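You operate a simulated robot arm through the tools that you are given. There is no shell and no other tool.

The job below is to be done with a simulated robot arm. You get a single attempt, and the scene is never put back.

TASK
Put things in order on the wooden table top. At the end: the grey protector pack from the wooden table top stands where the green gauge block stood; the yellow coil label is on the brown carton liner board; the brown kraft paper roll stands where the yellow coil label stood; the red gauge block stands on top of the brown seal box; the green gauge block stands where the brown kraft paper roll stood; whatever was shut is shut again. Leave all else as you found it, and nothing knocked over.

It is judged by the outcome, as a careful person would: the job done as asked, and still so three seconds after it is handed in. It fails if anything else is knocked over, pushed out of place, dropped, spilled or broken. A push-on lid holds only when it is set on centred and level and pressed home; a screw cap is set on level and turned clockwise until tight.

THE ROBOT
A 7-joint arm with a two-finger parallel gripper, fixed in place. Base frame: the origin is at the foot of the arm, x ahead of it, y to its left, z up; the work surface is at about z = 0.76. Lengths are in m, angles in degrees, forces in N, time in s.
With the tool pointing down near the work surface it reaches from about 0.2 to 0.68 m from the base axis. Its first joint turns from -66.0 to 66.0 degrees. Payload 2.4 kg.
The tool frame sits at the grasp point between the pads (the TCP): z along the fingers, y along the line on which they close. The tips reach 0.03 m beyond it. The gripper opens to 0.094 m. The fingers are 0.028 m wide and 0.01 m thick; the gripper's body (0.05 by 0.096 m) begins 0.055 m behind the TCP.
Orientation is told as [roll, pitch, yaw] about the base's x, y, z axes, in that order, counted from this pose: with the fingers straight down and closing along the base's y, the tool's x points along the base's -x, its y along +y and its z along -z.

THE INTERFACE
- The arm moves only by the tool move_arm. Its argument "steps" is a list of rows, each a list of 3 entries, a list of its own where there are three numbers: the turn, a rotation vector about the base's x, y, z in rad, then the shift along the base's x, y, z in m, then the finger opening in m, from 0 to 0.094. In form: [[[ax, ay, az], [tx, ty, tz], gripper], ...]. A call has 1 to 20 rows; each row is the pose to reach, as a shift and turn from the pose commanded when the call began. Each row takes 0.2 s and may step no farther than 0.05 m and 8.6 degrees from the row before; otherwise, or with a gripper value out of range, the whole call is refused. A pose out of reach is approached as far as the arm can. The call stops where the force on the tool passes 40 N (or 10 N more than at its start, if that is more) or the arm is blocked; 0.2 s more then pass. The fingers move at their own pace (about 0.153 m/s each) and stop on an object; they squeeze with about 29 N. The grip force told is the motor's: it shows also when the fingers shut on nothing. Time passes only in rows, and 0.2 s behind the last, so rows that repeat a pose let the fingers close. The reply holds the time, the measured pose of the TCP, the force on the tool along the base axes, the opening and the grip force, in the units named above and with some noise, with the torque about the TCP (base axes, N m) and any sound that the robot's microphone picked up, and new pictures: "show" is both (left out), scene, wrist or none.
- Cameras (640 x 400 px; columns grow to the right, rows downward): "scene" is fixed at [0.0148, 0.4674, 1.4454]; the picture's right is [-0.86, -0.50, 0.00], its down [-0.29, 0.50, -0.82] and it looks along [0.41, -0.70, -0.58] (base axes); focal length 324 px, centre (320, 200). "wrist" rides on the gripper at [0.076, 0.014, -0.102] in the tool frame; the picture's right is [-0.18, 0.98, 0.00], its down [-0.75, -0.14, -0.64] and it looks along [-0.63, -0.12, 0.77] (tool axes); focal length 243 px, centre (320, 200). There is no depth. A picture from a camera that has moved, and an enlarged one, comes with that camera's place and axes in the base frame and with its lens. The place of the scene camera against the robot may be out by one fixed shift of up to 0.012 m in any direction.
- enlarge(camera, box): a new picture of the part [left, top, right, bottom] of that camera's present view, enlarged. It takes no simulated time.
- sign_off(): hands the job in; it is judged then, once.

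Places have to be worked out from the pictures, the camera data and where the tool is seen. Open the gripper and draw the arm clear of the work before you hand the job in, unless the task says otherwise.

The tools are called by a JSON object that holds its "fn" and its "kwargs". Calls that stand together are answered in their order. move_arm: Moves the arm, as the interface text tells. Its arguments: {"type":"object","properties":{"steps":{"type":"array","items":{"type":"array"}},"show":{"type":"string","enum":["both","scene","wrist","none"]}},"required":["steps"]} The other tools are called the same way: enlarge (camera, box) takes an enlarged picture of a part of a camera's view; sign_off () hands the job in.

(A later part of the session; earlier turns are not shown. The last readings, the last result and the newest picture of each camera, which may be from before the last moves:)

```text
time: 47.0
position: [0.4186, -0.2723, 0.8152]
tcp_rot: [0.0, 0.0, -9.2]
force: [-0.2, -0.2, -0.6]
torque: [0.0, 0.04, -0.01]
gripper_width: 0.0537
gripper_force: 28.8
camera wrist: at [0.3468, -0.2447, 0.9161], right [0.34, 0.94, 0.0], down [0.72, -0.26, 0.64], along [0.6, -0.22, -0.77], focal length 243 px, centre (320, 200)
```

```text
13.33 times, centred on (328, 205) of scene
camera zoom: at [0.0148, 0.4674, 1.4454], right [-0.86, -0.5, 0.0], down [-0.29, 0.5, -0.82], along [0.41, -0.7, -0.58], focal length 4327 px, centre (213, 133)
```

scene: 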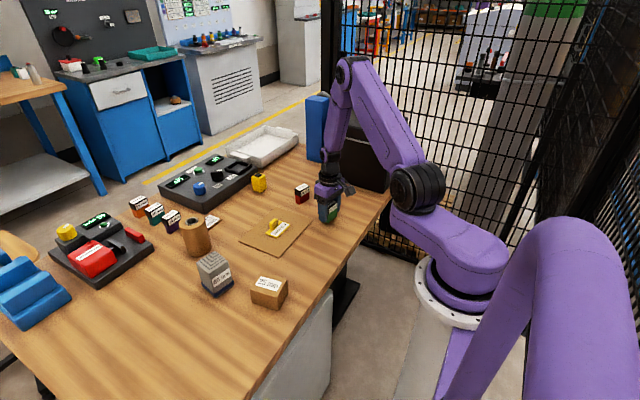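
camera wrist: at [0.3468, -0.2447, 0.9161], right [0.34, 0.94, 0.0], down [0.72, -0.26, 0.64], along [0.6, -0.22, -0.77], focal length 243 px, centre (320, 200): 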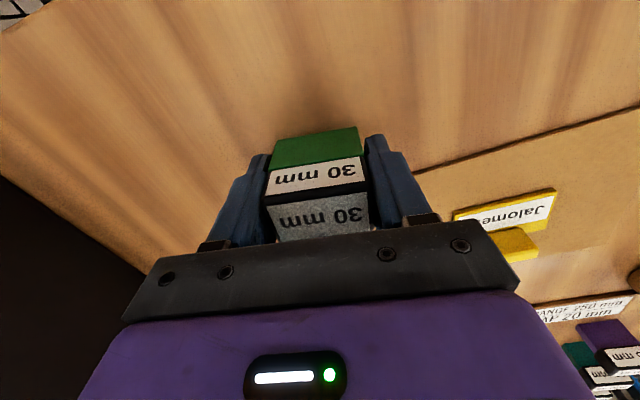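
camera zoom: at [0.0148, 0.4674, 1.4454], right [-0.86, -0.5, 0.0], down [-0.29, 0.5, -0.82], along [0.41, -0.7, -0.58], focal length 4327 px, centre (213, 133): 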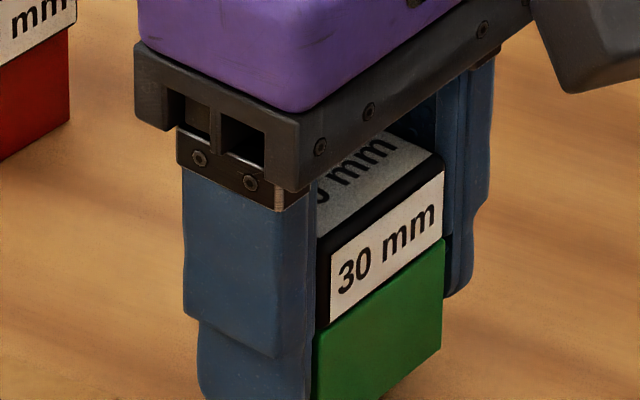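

It's held square. I'll carry it to where the roll stood, (0.461, -0.430), and lower to just above the table.

{"fn": "move_arm", "kwargs": {"steps": [[[0, 0, 0], [0, 0, 0.015], 0.02], [[0, 0, 0], [0.003, -0.012, 0.035], 0.02], [[0, 0, 0], [0.01, -0.04, 0.04], 0.02], [[0, 0, 0], [0.018, -0.07, 0.04], 0.02], [[0, 0, 0], [0.026, -0.1, 0.04], 0.02], [[0, 0, 0], [0.034, -0.13, 0.04], 0.02], [[0, 0, 0], [0.039, -0.15, 0.035], 0.02], [[0, 0, 0], [0.0405, -0.1593, 0.02], 0.02], [[0, 0, 0], [0.0405, -0.1593, 0.0], 0.02], [[0, 0, 0], [0.0405, -0.1593, -0.01], 0.02], [[0, 0, 0], [0.0405, -0.1593, -0.014], 0.02], [[0, 0, 0], [0.0405, -0.1593, -0.014], 0.02]]}}

{"fn": "enlarge", "kwargs": {"camera": "scene", "box": [290, 130, 418, 210]}}

```text
time: 49.6
position: [0.4628, -0.4292, 0.8009]
tcp_rot: [0.0, 0.0, -9.3]
force: [-0.9, 0.1, -1.7]
torque: [0.01, -0.01, 0.0]
gripper_width: 0.0541
gripper_force: 29.0
camera wrist: at [0.3894, -0.4019, 0.9022], right [0.34, 0.94, 0.0], down [0.72, -0.26, 0.64], along [0.6, -0.22, -0.77], focal length 243 px, centre (320, 200)
```

scene: 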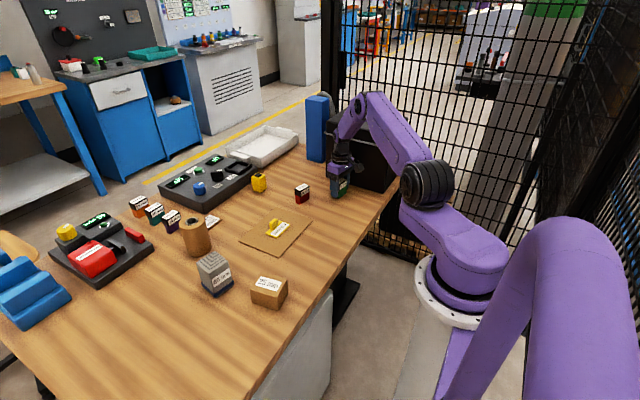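
wrist: 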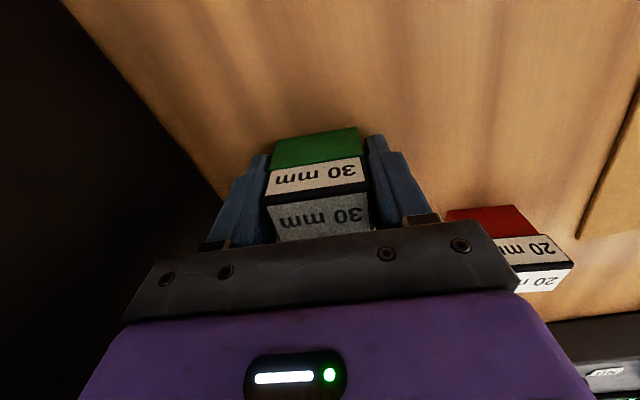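

```text
5.00 times, centred on (354, 170) of scene
camera zoom: at [0.0148, 0.4674, 1.4454], right [-0.86, -0.5, 0.0], down [-0.29, 0.5, -0.82], along [0.41, -0.7, -0.58], focal length 1623 px, centre (150, 350)
```

zoom: 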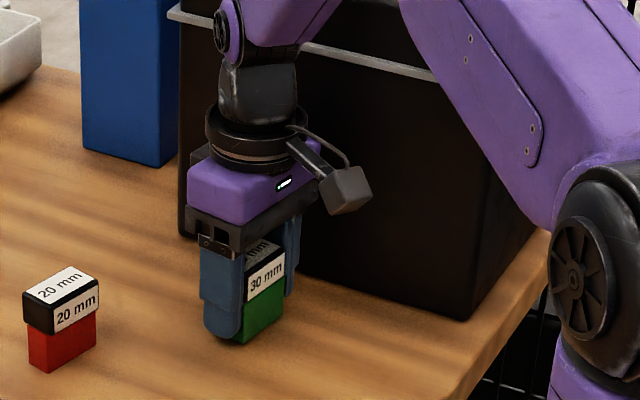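

It's a few millimetres above the table. I'll lower in small steps to contact.

{"fn": "move_arm", "kwargs": {"steps": [[[0, 0, 0], [0, 0, -0.0015], 0.02], [[0, 0, 0], [0, 0, -0.003], 0.02], [[0, 0, 0], [0, 0, -0.003], 0.02]], "show": "none"}}

```text
time: 50.4
position: [0.4604, -0.43, 0.7984]
tcp_rot: [0.1, 0.0, -9.3]
force: [0.0, -0.7, -1.2]
torque: [0.0, 0.03, 0.02]
gripper_width: 0.0538
gripper_force: 29.0
```

{"fn": "move_arm", "kwargs": {"steps": [[[0, 0, 0], [0, 0, -0.001], 0.02], [[0, 0, 0], [0, 0, -0.0015], 0.02], [[0, 0, 0], [0, 0, -0.0015], 0.02]], "show": "none"}}

```text
time: 51.2
position: [0.4605, -0.4301, 0.7979]
tcp_rot: [-0.1, -0.1, -9.3]
force: [-4.9, 6.3, 20.2]
torque: [0.23, 0.22, -0.01]
gripper_width: 0.0538
gripper_force: 28.5
```

The block is seated (20 N contact). I'll relax, open, rise straight up, then head toward the grey pack.

{"fn": "move_arm", "kwargs": {"steps": [[[0, 0, 0], [0, 0, 0.0012], 0.02], [[0, 0, 0], [0, 0, 0.0012], 0.058], [[0, 0, 0], [0, 0, 0.0012], 0.075], [[0, 0, 0], [0, 0, 0.0012], 0.08], [[0, 0, 0], [0, 0, 0.02], 0.08], [[0, 0, 0], [0, 0, 0.05], 0.08], [[0, 0, 0], [0, 0, 0.09], 0.085], [[0, 0, 0.05], [0.0, 0.02, 0.13], 0.094], [[0, 0, 0.1], [0.005, 0.06, 0.15], 0.094], [[0, 0, 0.162], [0.008, 0.1, 0.16], 0.094], [[0, 0, 0.162], [0.01, 0.14, 0.165], 0.094], [[0, 0, 0.162], [0.01, 0.185, 0.165], 0.094], [[0, 0, 0.162], [0.01, 0.23, 0.165], 0.094], [[0, 0, 0.162], [0.01, 0.275, 0.165], 0.094], [[0, 0, 0.162], [0.01, 0.32, 0.165], 0.094], [[0, 0, 0.162], [0.01, 0.365, 0.165], 0.094], [[0, 0, 0.162], [0.01, 0.41, 0.165], 0.094], [[0, 0, 0.162], [0.01, 0.455, 0.165], 0.094], [[0, 0, 0.162], [0.01, 0.5, 0.165], 0.094], [[0, 0, 0.162], [0.01, 0.5, 0.165], 0.094]]}}

{"fn": "enlarge", "kwargs": {"camera": "scene", "box": [290, 150, 386, 210]}}

{"fn": "enlarge", "kwargs": {"camera": "wrist", "box": [240, 40, 400, 140]}}

```text
time: 55.4
position: [0.4691, 0.0737, 0.9628]
tcp_rot: [-0.1, -0.1, 0.0]
force: [-0.5, -0.4, -0.5]
torque: [-0.02, 0.01, 0.0]
gripper_width: 0.0941
gripper_force: 0.0
camera wrist: at [0.3944, 0.089, 1.0649], right [0.18, 0.98, 0.0], down [0.75, -0.14, 0.64], along [0.63, -0.12, -0.77], focal length 243 px, centre (320, 200)
```

scene: 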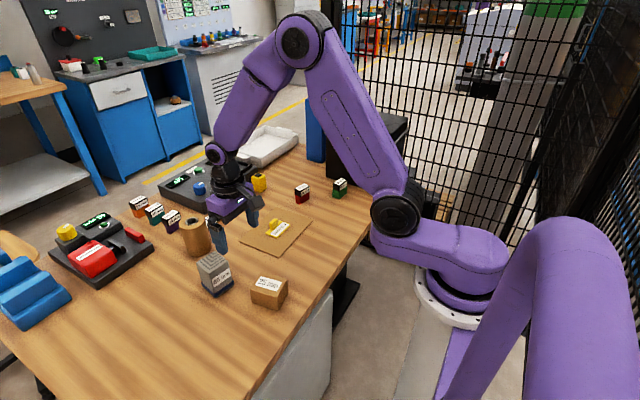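
wrist: 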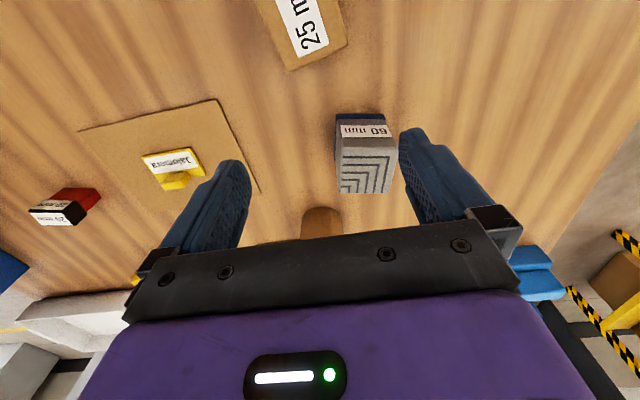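

```text
6.67 times, centred on (338, 180) of scene
camera zoom: at [0.0148, 0.4674, 1.4454], right [-0.86, -0.5, 0.0], down [-0.29, 0.5, -0.82], along [0.41, -0.7, -0.58], focal length 2164 px, centre (200, 333)
```

zoom: 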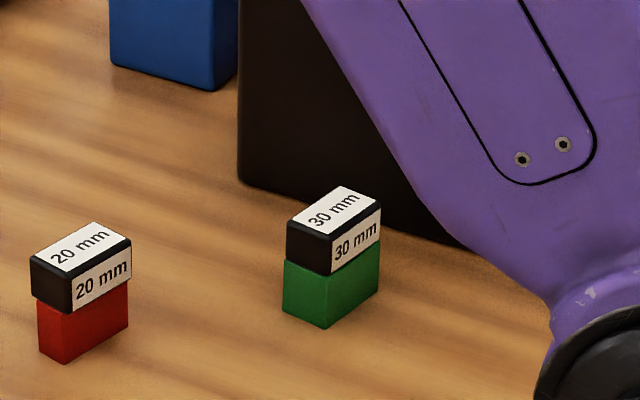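

```text
4.00 times, centred on (320, 90) of wrist
camera zoom: at [0.3944, 0.089, 1.0649], right [0.18, 0.98, 0.0], down [0.75, -0.14, 0.64], along [0.63, -0.12, -0.77], focal length 970 px, centre (320, 640)
```

zoom: 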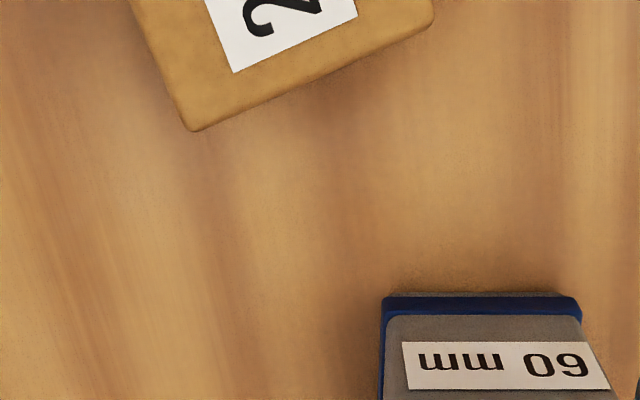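

The green block stands upright where the roll was. Now I'll enlarge the pack and seal box to measure them.

{"fn": "enlarge", "kwargs": {"camera": "wrist", "box": [300, 100, 428, 200]}}

{"fn": "enlarge", "kwargs": {"camera": "scene", "box": [180, 240, 308, 320]}}

```text
4.00 times, centred on (364, 150) of wrist
camera zoom: at [0.3944, 0.089, 1.0649], right [0.18, 0.98, 0.0], down [0.75, -0.14, 0.64], along [0.63, -0.12, -0.77], focal length 970 px, centre (144, 400)
```

zoom: 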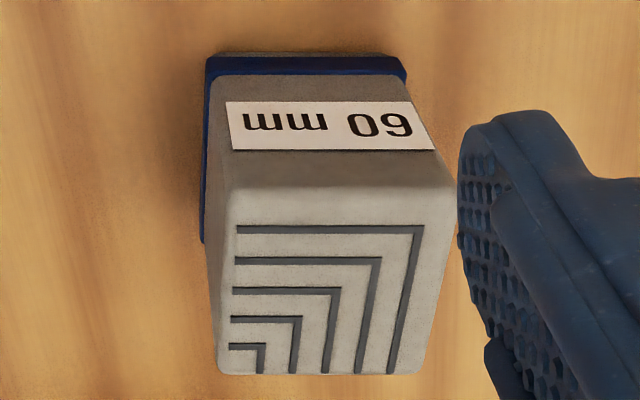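

```text
5.00 times, centred on (244, 280) of scene
camera zoom: at [0.0148, 0.4674, 1.4454], right [-0.86, -0.5, 0.0], down [-0.29, 0.5, -0.82], along [0.41, -0.7, -0.58], focal length 1623 px, centre (700, -200)
```

zoom: 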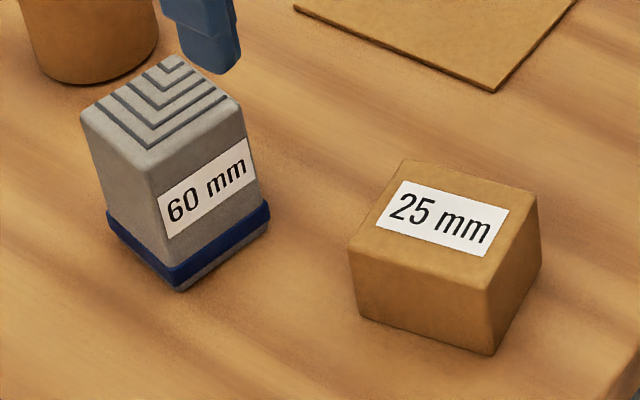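

The pack is centred near (0.546, 0.112), yaw about -9°, 0.06 m square, with its top at z 0.845 and a protruding blue band up to z ≈ 0.78. I'll hover above it with matching yaw and full opening.

{"fn": "move_arm", "kwargs": {"steps": [[[0, 0, -0.05], [0.025, 0.0125, -0.01], 0.094], [[0, 0, -0.1], [0.05, 0.025, -0.025], 0.094], [[0, 0, -0.157], [0.0756, 0.0365, -0.045], 0.094], [[0, 0, -0.157], [0.0756, 0.0365, -0.065], 0.094], [[0, 0, -0.157], [0.0756, 0.0365, -0.075], 0.094], [[0, 0, -0.157], [0.0756, 0.0365, -0.075], 0.094]]}}

{"fn": "enlarge", "kwargs": {"camera": "wrist", "box": [200, 60, 440, 210]}}

{"fn": "enlarge", "kwargs": {"camera": "scene", "box": [160, 210, 288, 290]}}

```text
time: 56.8
position: [0.5427, 0.1053, 0.8831]
tcp_rot: [0.0, 0.1, -9.0]
force: [-0.6, 0.3, 0.1]
torque: [0.01, 0.03, 0.0]
gripper_width: 0.0943
gripper_force: 0.0
camera wrist: at [0.4714, 0.1326, 0.9856], right [0.34, 0.94, 0.0], down [0.72, -0.26, 0.64], along [0.6, -0.22, -0.77], focal length 243 px, centre (320, 200)
```

scene: 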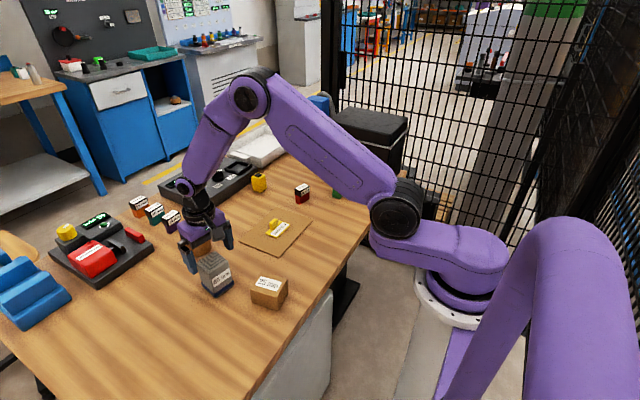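
wrist: 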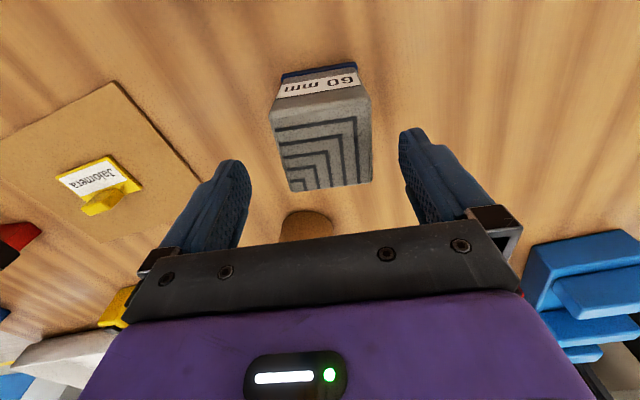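

```text
2.67 times, centred on (320, 135) of wrist
camera zoom: at [0.4714, 0.1326, 0.9856], right [0.34, 0.94, 0.0], down [0.72, -0.26, 0.64], along [0.6, -0.22, -0.77], focal length 647 px, centre (320, 373)
```

zoom: 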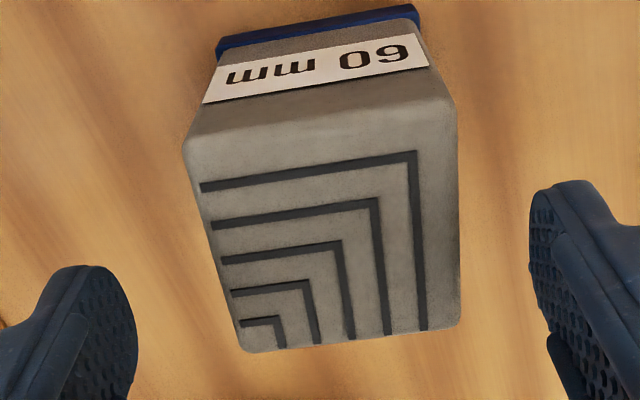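

```text
5.00 times, centred on (224, 250) of scene
camera zoom: at [0.0148, 0.4674, 1.4454], right [-0.86, -0.5, 0.0], down [-0.29, 0.5, -0.82], along [0.41, -0.7, -0.58], focal length 1623 px, centre (800, -50)
```

zoom: 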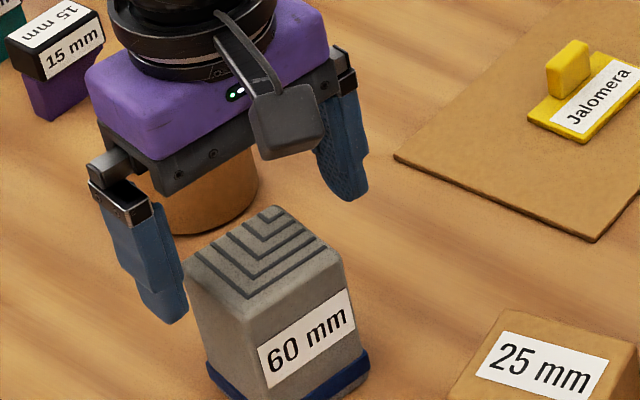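

The pack top centre is at (0.545, 0.111), so I'll shift 4 mm in +y, descend to grip above the blue band, close and test lift.

{"fn": "move_arm", "kwargs": {"steps": [[[0, 0, 0], [0.001, 0.0037, -0.005], 0.094], [[0, 0, 0], [0.001, 0.0037, -0.025], 0.094], [[0, 0, 0], [0.001, 0.0037, -0.045], 0.094], [[0, 0, 0], [0.001, 0.0037, -0.06], 0.094], [[0, 0, 0], [0.001, 0.0037, -0.068], 0.094], [[0, 0, 0], [0.001, 0.0037, -0.068], 0.094], [[0, 0, 0], [0.001, 0.0037, -0.068], 0.07], [[0, 0, 0], [0.001, 0.0037, -0.068], 0.03], [[0, 0, 0], [0.001, 0.0037, -0.068], 0.03], [[0, 0, 0], [0.001, 0.0037, -0.068], 0.03], [[0, 0, 0], [0.001, 0.0037, -0.065], 0.03], [[0, 0, 0], [0.001, 0.0037, -0.059], 0.03], [[0, 0, 0], [0.001, 0.0037, -0.051], 0.03], [[0, 0, 0], [0.001, 0.0037, -0.051], 0.03]]}}

{"fn": "enlarge", "kwargs": {"camera": "scene", "box": [160, 220, 288, 300]}}

```text
time: 59.8
position: [0.5451, 0.1098, 0.8355]
tcp_rot: [0.0, 0.0, -9.1]
force: [0.2, 0.4, -2.3]
torque: [-0.1, 0.01, 0.0]
gripper_width: 0.0622
gripper_force: 29.2
camera wrist: at [0.4733, 0.1369, 0.9369], right [0.34, 0.94, 0.0], down [0.72, -0.26, 0.64], along [0.6, -0.22, -0.77], focal length 243 px, centre (320, 200)
```

scene: 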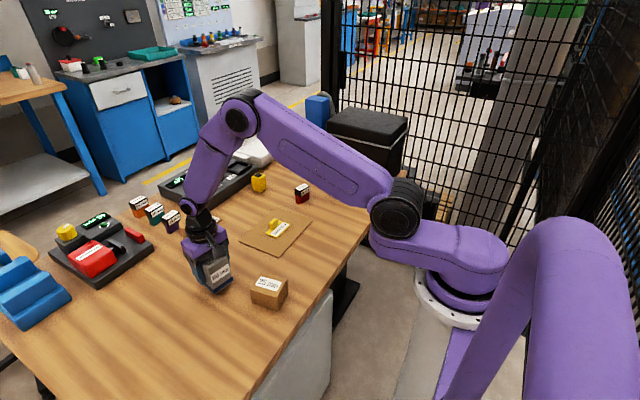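
wrist: 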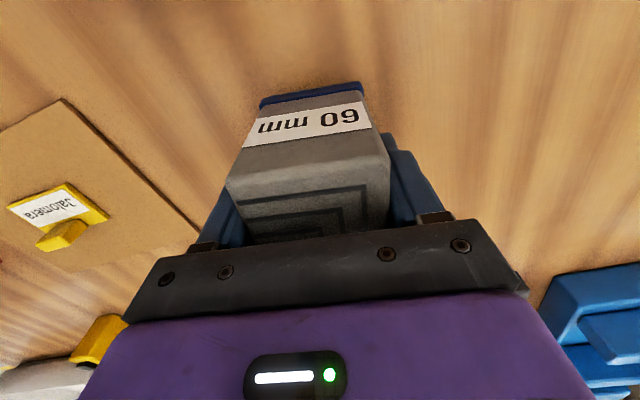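

```text
5.00 times, centred on (224, 260) of scene
camera zoom: at [0.0149, 0.4674, 1.4454], right [-0.86, -0.5, 0.0], down [-0.29, 0.5, -0.82], along [0.41, -0.7, -0.58], focal length 1623 px, centre (800, -100)
```

zoom: 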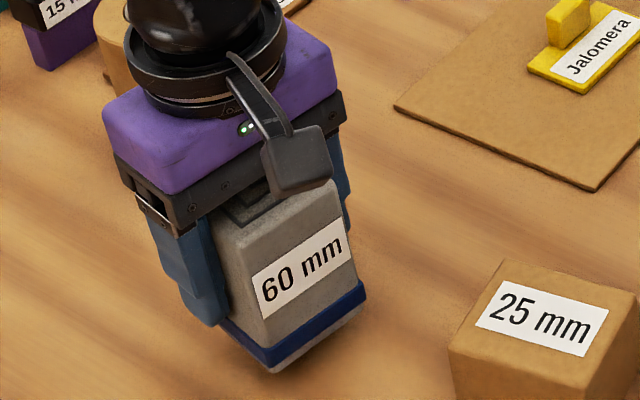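

The pack is lifted and held at 62 mm with about 2.3 N of weight. I'll carry it over to the green block's old place at (0.4207, -0.268), keeping its yaw.

{"fn": "move_arm", "kwargs": {"steps": [[[0, 0, 0], [0, 0, 0.02], 0.03], [[0, 0, 0], [0, 0, 0.045], 0.03], [[0, 0, 0], [-0.006, -0.018, 0.065], 0.03], [[0, 0, 0], [-0.016, -0.048, 0.07], 0.03], [[0, 0, 0], [-0.027, -0.083, 0.07], 0.03], [[0, 0, 0], [-0.039, -0.118, 0.07], 0.03], [[0, 0, 0], [-0.05, -0.153, 0.07], 0.03], [[0, 0, 0], [-0.062, -0.188, 0.07], 0.03], [[0, 0, 0], [-0.073, -0.223, 0.07], 0.03], [[0, 0, 0], [-0.085, -0.258, 0.07], 0.03], [[0, 0, 0], [-0.096, -0.293, 0.07], 0.03], [[0, 0, 0], [-0.108, -0.328, 0.07], 0.03], [[0, 0, 0], [-0.118, -0.358, 0.065], 0.03], [[0, 0, 0], [-0.1245, -0.3792, 0.05], 0.03], [[0, 0, 0], [-0.1245, -0.3792, 0.03], 0.03], [[0, 0, 0], [-0.1245, -0.3792, 0.01], 0.03], [[0, 0, 0], [-0.1245, -0.3792, -0.003], 0.03], [[0, 0, 0], [-0.1245, -0.3792, -0.003], 0.03]]}}

{"fn": "enlarge", "kwargs": {"camera": "scene", "box": [260, 160, 388, 240]}}

{"fn": "enlarge", "kwargs": {"camera": "wrist", "box": [200, 60, 520, 260]}}

```text
time: 63.6
position: [0.4192, -0.2693, 0.8335]
tcp_rot: [0.0, 0.0, -9.0]
force: [-0.5, 0.9, -1.9]
torque: [-0.04, -0.01, -0.05]
gripper_width: 0.0623
gripper_force: 29.3
camera wrist: at [0.3487, -0.2424, 0.9333], right [0.34, 0.94, 0.0], down [0.72, -0.26, 0.64], along [0.6, -0.22, -0.77], focal length 243 px, centre (320, 200)
```

scene: 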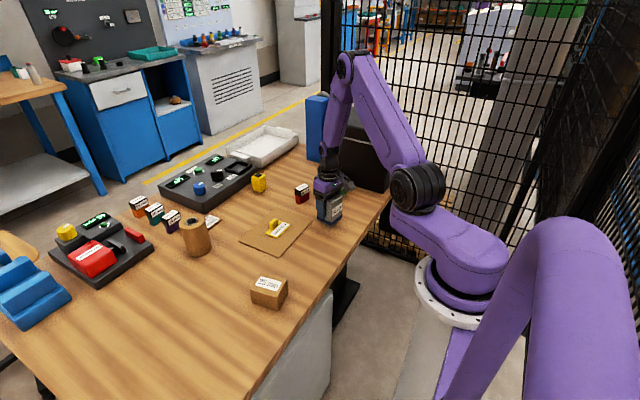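
wrist: 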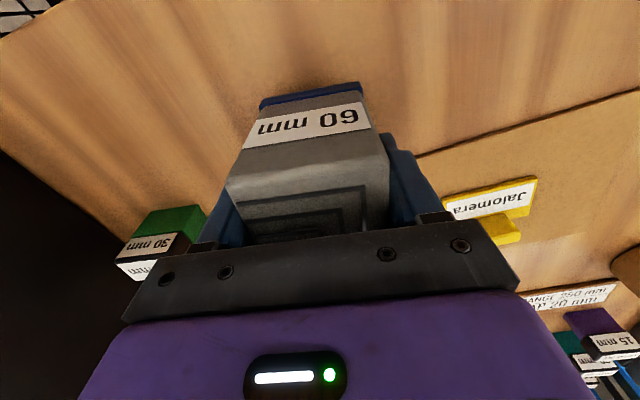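

```text
5.00 times, centred on (324, 200) of scene
camera zoom: at [0.0149, 0.4674, 1.4454], right [-0.86, -0.5, 0.0], down [-0.29, 0.5, -0.82], along [0.41, -0.7, -0.58], focal length 1623 px, centre (300, 200)
```

zoom: 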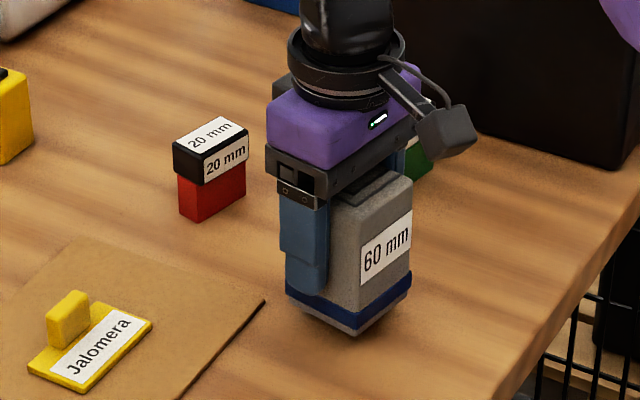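

```text
2.00 times, centred on (360, 160) of wrist
camera zoom: at [0.3487, -0.2424, 0.9333], right [0.34, 0.94, 0.0], down [0.72, -0.26, 0.64], along [0.6, -0.22, -0.77], focal length 485 px, centre (240, 280)
```

zoom: 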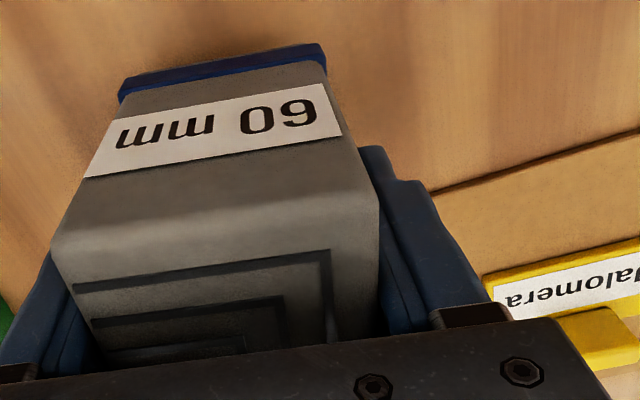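

It's positioned at (0.4216, -0.268) and about 15 mm above the table. I'll lower it close to contact.

{"fn": "move_arm", "kwargs": {"steps": [[[0, 0, 0], [0, 0, -0.005], 0.03], [[0, 0, 0], [0, 0, -0.009], 0.03], [[0, 0, 0], [0, 0, -0.0125], 0.03], [[0, 0, 0], [0, 0, -0.0125], 0.03]], "show": "none"}}

```text
time: 64.6
position: [0.4215, -0.2684, 0.8189]
tcp_rot: [-0.1, 0.0, -9.0]
force: [-1.1, 0.4, 1.0]
torque: [-0.02, 0.04, -0.01]
gripper_width: 0.062
gripper_force: 28.8
```

The force has gone from -2 N to +1 N, so contact is just beginning. One more millimetre.

{"fn": "move_arm", "kwargs": {"steps": [[[0, 0, 0], [0, 0, -0.0005], 0.03], [[0, 0, 0], [0, 0, -0.001], 0.03], [[0, 0, 0], [0, 0, -0.001], 0.03]], "show": "scene"}}

{"fn": "enlarge", "kwargs": {"camera": "scene", "box": [260, 160, 388, 240]}}

```text
time: 65.4
position: [0.422, -0.2696, 0.8185]
tcp_rot: [0.1, -0.1, -9.0]
force: [-8.1, 5.8, 31.3]
torque: [0.05, -0.07, -0.16]
gripper_width: 0.0622
gripper_force: 29.3
```

scene: 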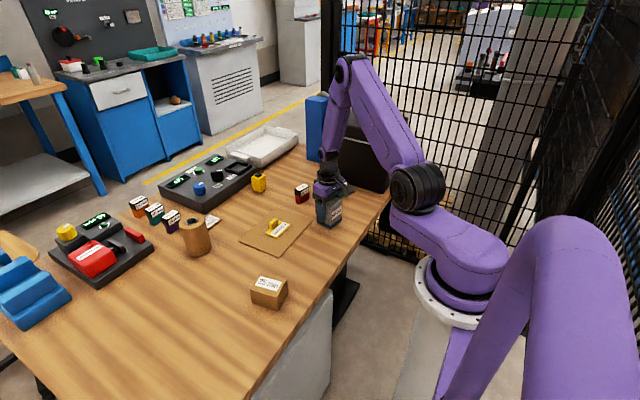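

```text
5.00 times, centred on (324, 200) of scene
camera zoom: at [0.0142, 0.4678, 1.4453], right [-0.86, -0.5, 0.0], down [-0.29, 0.5, -0.82], along [0.41, -0.7, -0.58], focal length 1623 px, centre (300, 200)
```

zoom: 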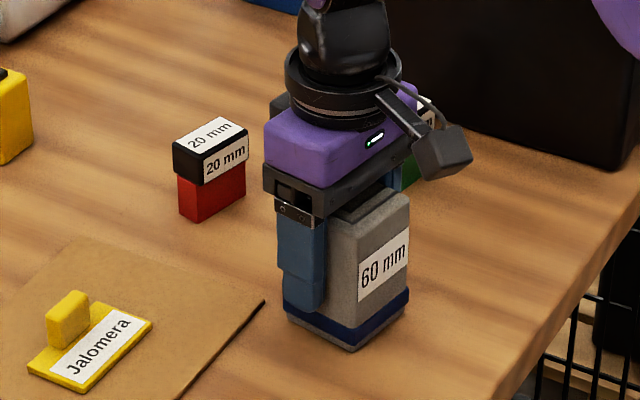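

The pack is seated on the table. I'll relax, open, rise straight up, and move to view the red block.

{"fn": "move_arm", "kwargs": {"steps": [[[0, 0, 0], [0, 0, 0.0014], 0.03], [[0, 0, 0], [0, 0, 0.0014], 0.066], [[0, 0, 0], [0, 0, 0.0014], 0.08], [[0, 0, 0], [0, 0, 0.0014], 0.09], [[0, 0, 0], [0, 0, 0.0014], 0.09], [[0, 0, 0], [0, 0, 0.02], 0.09], [[0, 0, 0], [0, 0, 0.05], 0.09], [[0, 0, 0], [0, 0, 0.09], 0.09], [[0, 0, 0.05], [0.02, 0.0, 0.11], 0.09], [[0, 0, 0.1], [0.045, -0.01, 0.12], 0.09], [[0, 0, 0.157], [0.07, -0.02, 0.12], 0.09], [[0, 0, 0.157], [0.085, -0.025, 0.115], 0.09], [[0, 0, 0.157], [0.085, -0.025, 0.115], 0.09]]}}

{"fn": "enlarge", "kwargs": {"camera": "scene", "box": [260, 160, 388, 240]}}

{"fn": "enlarge", "kwargs": {"camera": "wrist", "box": [240, 80, 400, 180]}}

```text
time: 68.2
position: [0.5053, -0.2955, 0.9317]
tcp_rot: [-0.1, 0.0, 0.0]
force: [0.6, 1.5, 0.1]
torque: [0.0, 0.04, 0.0]
gripper_width: 0.0901
gripper_force: 0.1
camera wrist: at [0.4308, -0.2804, 1.0339], right [0.18, 0.98, 0.0], down [0.75, -0.14, 0.64], along [0.63, -0.12, -0.77], focal length 243 px, centre (320, 200)
```

scene: 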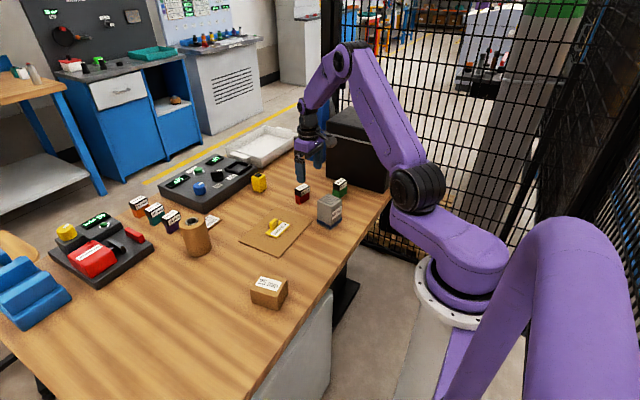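
wrist: 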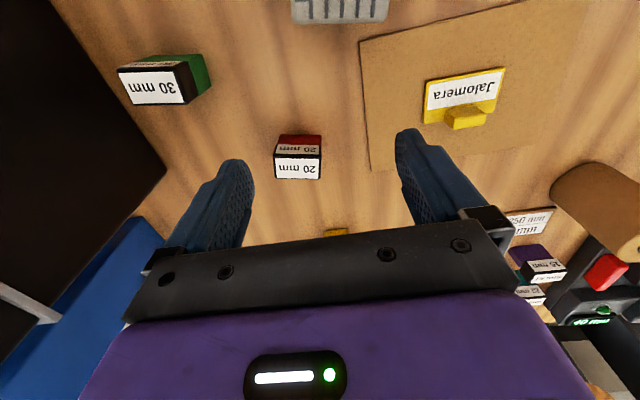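

```text
5.00 times, centred on (324, 200) of scene
camera zoom: at [0.0148, 0.4674, 1.4454], right [-0.86, -0.5, 0.0], down [-0.29, 0.5, -0.82], along [0.41, -0.7, -0.58], focal length 1623 px, centre (300, 200)
```

zoom: 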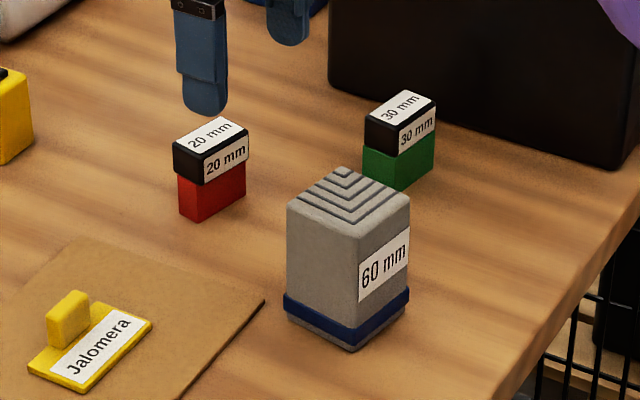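

```text
4.00 times, centred on (320, 130) of wrist
camera zoom: at [0.4308, -0.2804, 1.0339], right [0.18, 0.98, 0.0], down [0.75, -0.14, 0.64], along [0.63, -0.12, -0.77], focal length 970 px, centre (320, 480)
```

zoom: 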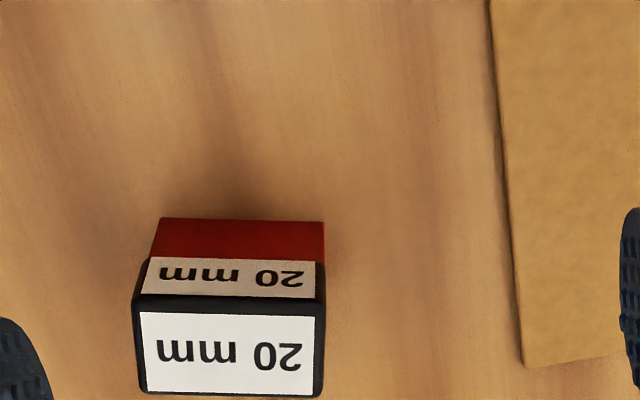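

The pack stands upright at the green block's old place. The red block is at about (0.566, -0.329), yaw -12°, with its top near z 0.812. I'll hover over it with matching yaw.

{"fn": "move_arm", "kwargs": {"steps": [[[0, 0, -0.07], [0.02, -0.012, -0.01], 0.085], [[0, 0, -0.14], [0.04, -0.024, -0.03], 0.085], [[0, 0, -0.209], [0.0592, -0.0345, -0.05], 0.085], [[0, 0, -0.209], [0.0592, -0.0345, -0.07], 0.085], [[0, 0, -0.209], [0.0592, -0.0345, -0.07], 0.085]]}}

{"fn": "enlarge", "kwargs": {"camera": "wrist", "box": [200, 60, 440, 210]}}

{"fn": "enlarge", "kwargs": {"camera": "scene", "box": [250, 140, 378, 220]}}

```text
time: 69.4
position: [0.565, -0.3287, 0.8623]
tcp_rot: [0.0, 0.1, -12.1]
force: [0.0, -0.3, 0.0]
torque: [0.04, -0.03, -0.05]
gripper_width: 0.0848
gripper_force: 0.0
camera wrist: at [0.4945, -0.2993, 0.9652], right [0.38, 0.92, 0.0], down [0.71, -0.29, 0.64], along [0.59, -0.25, -0.77], focal length 243 px, centre (320, 200)
```

scene: 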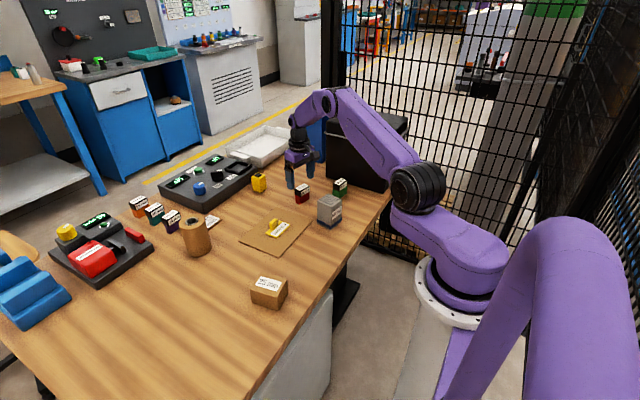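
wrist: 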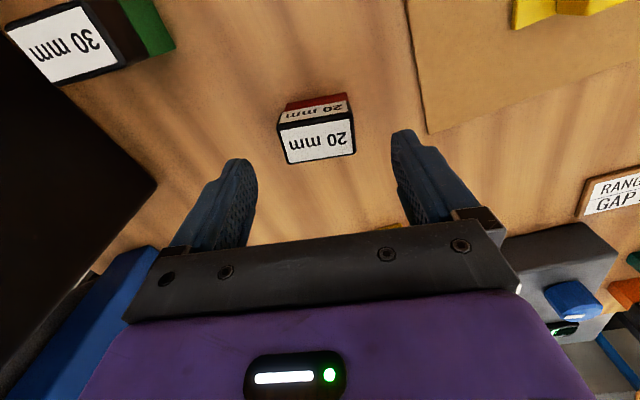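

```text
2.67 times, centred on (320, 135) of wrist
camera zoom: at [0.4945, -0.2993, 0.9652], right [0.38, 0.92, 0.0], down [0.71, -0.29, 0.64], along [0.59, -0.25, -0.77], focal length 647 px, centre (320, 373)
```

zoom: 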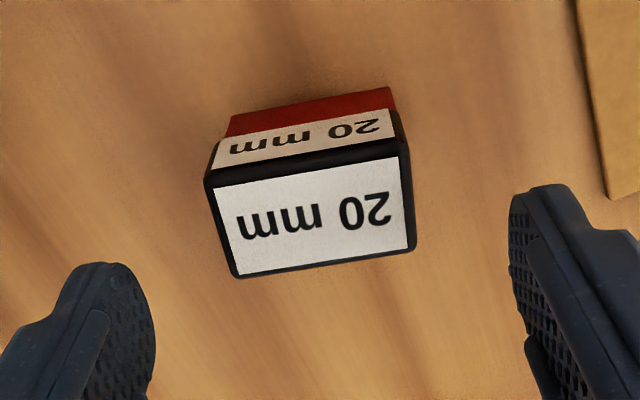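

```text
5.00 times, centred on (314, 180) of scene
camera zoom: at [0.0148, 0.4674, 1.4454], right [-0.86, -0.5, 0.0], down [-0.29, 0.5, -0.82], along [0.41, -0.7, -0.58], focal length 1623 px, centre (350, 300)
```

zoom: 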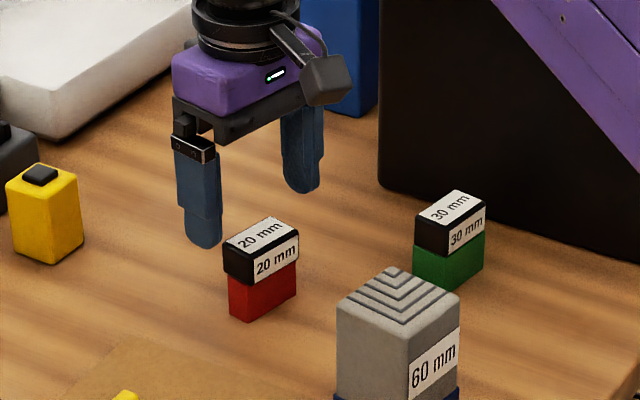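

The block is centred within about 1 mm and parallel to the fingers. I'll descend to z ≈ 0.806, close, and do a small test lift.

{"fn": "move_arm", "kwargs": {"steps": [[[0, 0, 0], [0, -0.001, -0.015], 0.085], [[0, 0, 0], [0, -0.001, -0.035], 0.085], [[0, 0, 0], [0, -0.001, -0.05], 0.085], [[0, 0, 0], [0, -0.001, -0.0575], 0.085], [[0, 0, 0], [0, -0.001, -0.0575], 0.06], [[0, 0, 0], [0, -0.001, -0.0575], 0.03], [[0, 0, 0], [0, -0.001, -0.0575], 0.02], [[0, 0, 0], [0, -0.001, -0.0575], 0.02], [[0, 0, 0], [0, -0.001, -0.055], 0.02], [[0, 0, 0], [0, -0.001, -0.049], 0.02], [[0, 0, 0], [0, -0.001, -0.041], 0.02], [[0, 0, 0], [0, -0.001, -0.041], 0.02]]}}

{"fn": "enlarge", "kwargs": {"camera": "scene", "box": [260, 150, 356, 210]}}

{"fn": "enlarge", "kwargs": {"camera": "wrist", "box": [200, 110, 440, 260]}}

```text
time: 72.0
position: [0.5639, -0.3315, 0.8222]
tcp_rot: [0.0, 0.0, -12.0]
force: [-1.0, -0.9, -0.4]
torque: [0.0, 0.0, 0.0]
gripper_width: 0.0536
gripper_force: 28.9
camera wrist: at [0.4936, -0.3, 0.9246], right [0.38, 0.92, 0.0], down [0.71, -0.29, 0.64], along [0.59, -0.25, -0.77], focal length 243 px, centre (320, 200)
```

scene: 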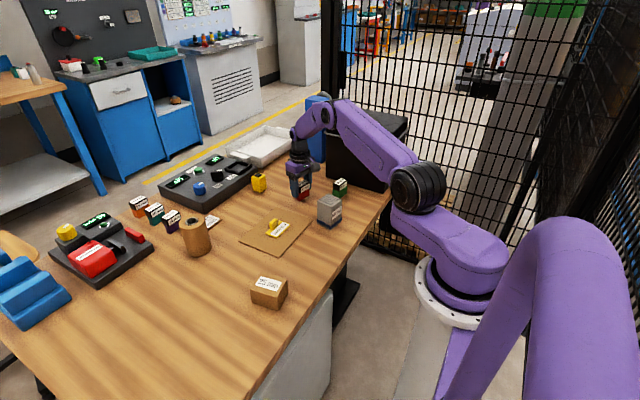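
wrist: 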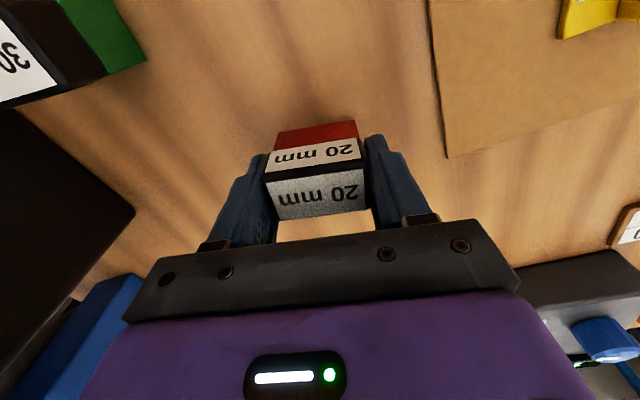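

```text
6.67 times, centred on (308, 180) of scene
camera zoom: at [0.0148, 0.4674, 1.4454], right [-0.86, -0.5, 0.0], down [-0.29, 0.5, -0.82], along [0.41, -0.7, -0.58], focal length 2164 px, centre (400, 333)
```

zoom: 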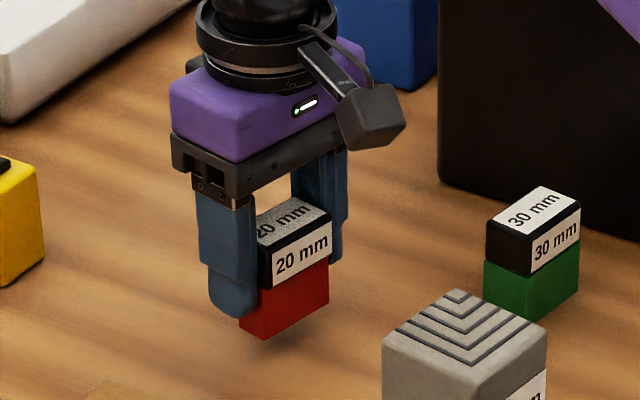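

```text
2.67 times, centred on (320, 185) of wrist
camera zoom: at [0.4936, -0.3, 0.9246], right [0.38, 0.92, 0.0], down [0.71, -0.29, 0.64], along [0.59, -0.25, -0.77], focal length 647 px, centre (320, 240)
```

zoom: 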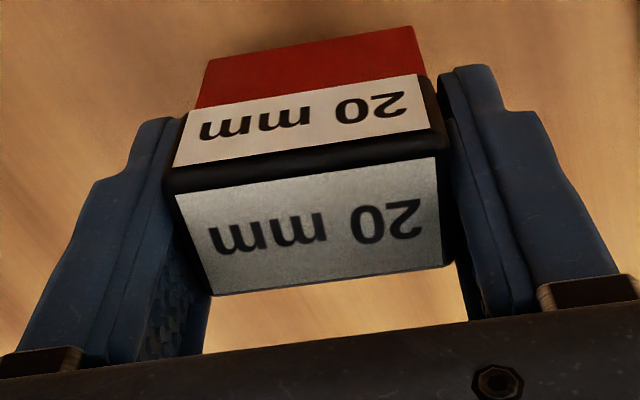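

The red block is held square. I'll raise it, carry it over the table toward the seal box around (0.40, 0.07), and turn it to match the box's orientation.

{"fn": "move_arm", "kwargs": {"steps": [[[0, 0, 0], [0, 0, 0.025], 0.02], [[0, 0, 0], [0, 0, 0.06], 0.02], [[0, 0, 0], [-0.008, 0.02, 0.095], 0.02], [[0, 0, 0.03], [-0.02, 0.05, 0.115], 0.02], [[0, 0, 0.06], [-0.035, 0.085, 0.12], 0.02], [[0, 0, 0.1], [-0.05, 0.12, 0.12], 0.02], [[0, 0, 0.14], [-0.065, 0.155, 0.12], 0.02], [[0, 0, 0.18], [-0.08, 0.19, 0.12], 0.02], [[0, 0, 0.22], [-0.095, 0.225, 0.12], 0.02], [[0, 0, 0.26], [-0.11, 0.26, 0.12], 0.02], [[0, 0, 0.3], [-0.125, 0.3, 0.12], 0.02], [[0, 0, 0.34], [-0.14, 0.34, 0.12], 0.02], [[0, 0, 0.38], [-0.155, 0.375, 0.12], 0.02], [[0, 0, 0.4], [-0.165, 0.399, 0.12], 0.02], [[0, 0, 0.4], [-0.165, 0.399, 0.12], 0.02]]}}

{"fn": "enlarge", "kwargs": {"camera": "wrist", "box": [200, 30, 440, 180]}}

{"fn": "enlarge", "kwargs": {"camera": "scene", "box": [200, 200, 328, 320]}}

```text
time: 75.2
position: [0.4005, 0.0704, 0.9434]
tcp_rot: [0.0, 0.0, 10.9]
force: [0.1, 0.1, -1.0]
torque: [0.01, 0.01, -0.03]
gripper_width: 0.0536
gripper_force: 28.7
camera wrist: at [0.3255, 0.0706, 1.0449], right [-0.01, 1.0, 0.0], down [0.77, 0.0, 0.64], along [0.64, 0.0, -0.77], focal length 243 px, centre (320, 200)
```

scene: 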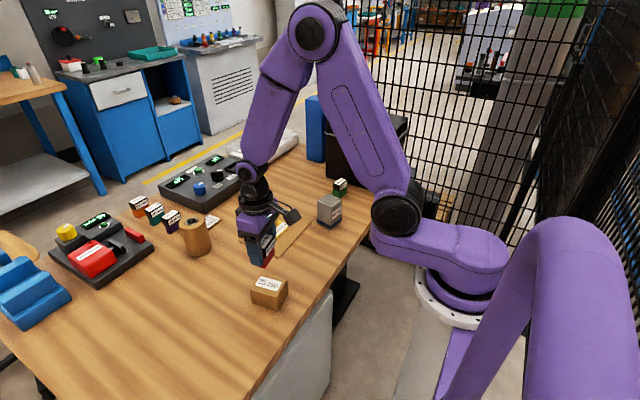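
wrist: 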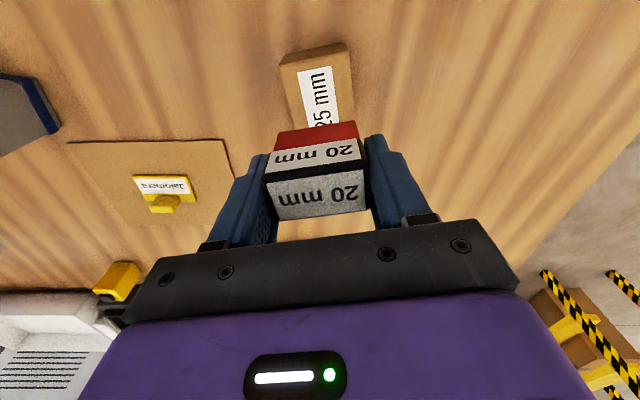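

```text
2.67 times, centred on (320, 105) of wrist
camera zoom: at [0.3255, 0.0706, 1.0449], right [-0.01, 1.0, 0.0], down [0.77, 0.0, 0.64], along [0.64, 0.0, -0.77], focal length 647 px, centre (320, 453)
```

zoom: 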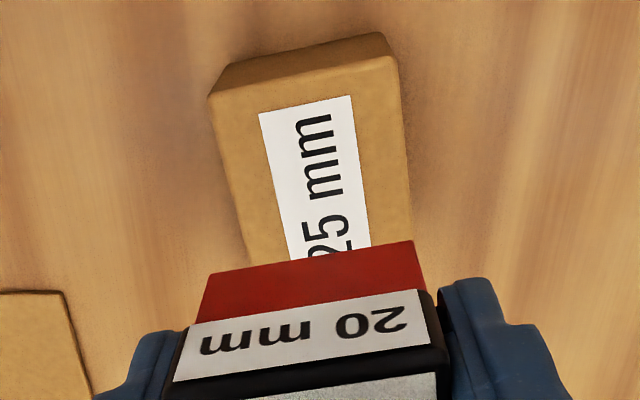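

```text
3.33 times, centred on (264, 260) of scene
camera zoom: at [0.0148, 0.4674, 1.4454], right [-0.86, -0.5, 0.0], down [-0.29, 0.5, -0.82], along [0.41, -0.7, -0.58], focal length 1082 px, centre (507, 0)
```

zoom: 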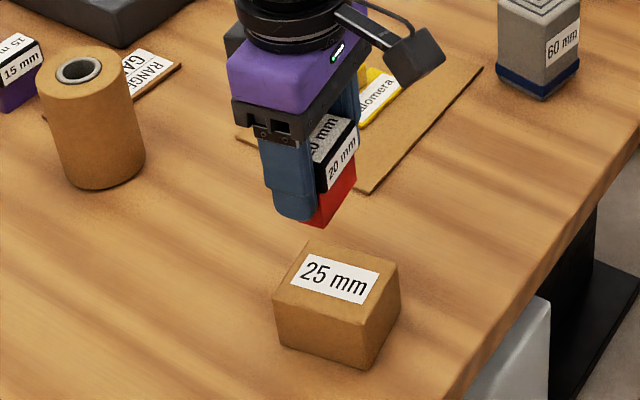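

The seal box top centre works out to (0.402, 0.072), yaw 11°, top z ≈ 0.808, and the block is directly over it and parallel. I'll lower to about 9 mm above the box top and check.

{"fn": "move_arm", "kwargs": {"steps": [[[0, 0, 0], [0, 0, -0.02], 0.02], [[0, 0, 0], [0, 0, -0.04], 0.02], [[0, 0, 0], [0, 0, -0.06], 0.02], [[0, 0, 0], [0, 0, -0.074], 0.02], [[0, 0, 0], [0, 0, -0.08], 0.02], [[0, 0, 0], [0, 0, -0.08], 0.02]]}}

{"fn": "enlarge", "kwargs": {"camera": "scene", "box": [220, 240, 316, 310]}}

{"fn": "enlarge", "kwargs": {"camera": "wrist", "box": [200, 60, 440, 210]}}

```text
time: 76.6
position: [0.4001, 0.0698, 0.8608]
tcp_rot: [0.0, -0.1, 11.1]
force: [-3.4, 0.0, 27.3]
torque: [-0.02, 0.29, 0.02]
gripper_width: 0.0536
gripper_force: 28.8
camera wrist: at [0.3238, 0.071, 0.9631], right [-0.01, 1.0, 0.0], down [0.77, 0.0, 0.64], along [0.64, 0.0, -0.77], focal length 243 px, centre (320, 200)
```

scene: 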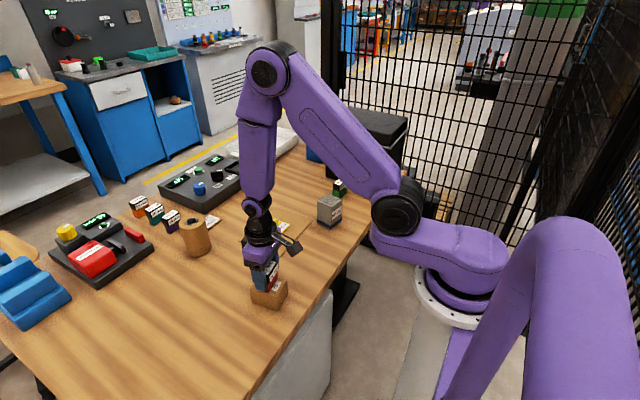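
wrist: 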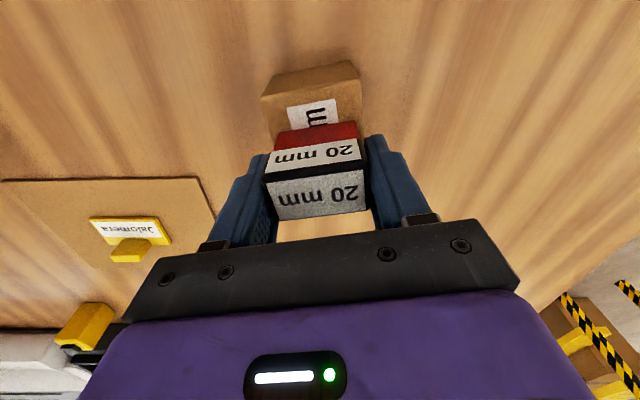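

```text
5.71 times, centred on (268, 275) of scene
camera zoom: at [0.0144, 0.4674, 1.4455], right [-0.86, -0.5, 0.0], down [-0.29, 0.5, -0.82], along [0.41, -0.7, -0.58], focal length 1854 px, centre (617, -229)
```

zoom: 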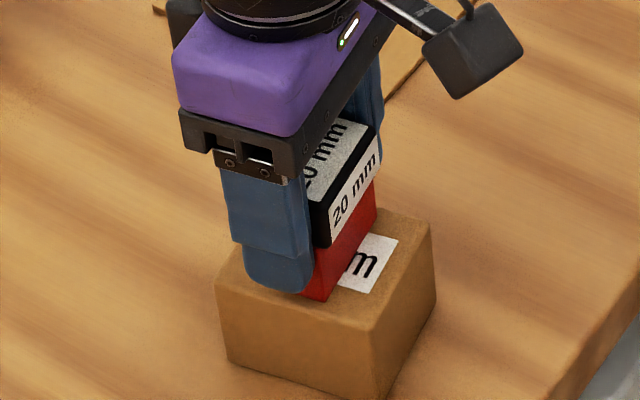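

```text
2.67 times, centred on (320, 135) of wrist
camera zoom: at [0.3238, 0.071, 0.9631], right [-0.01, 1.0, 0.0], down [0.77, 0.0, 0.64], along [0.64, 0.0, -0.77], focal length 647 px, centre (320, 373)
```

zoom: 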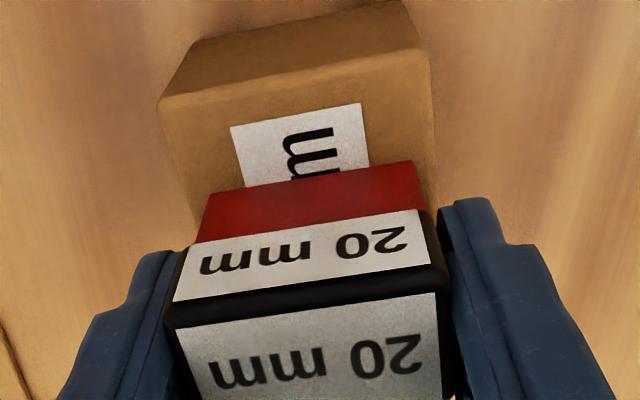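

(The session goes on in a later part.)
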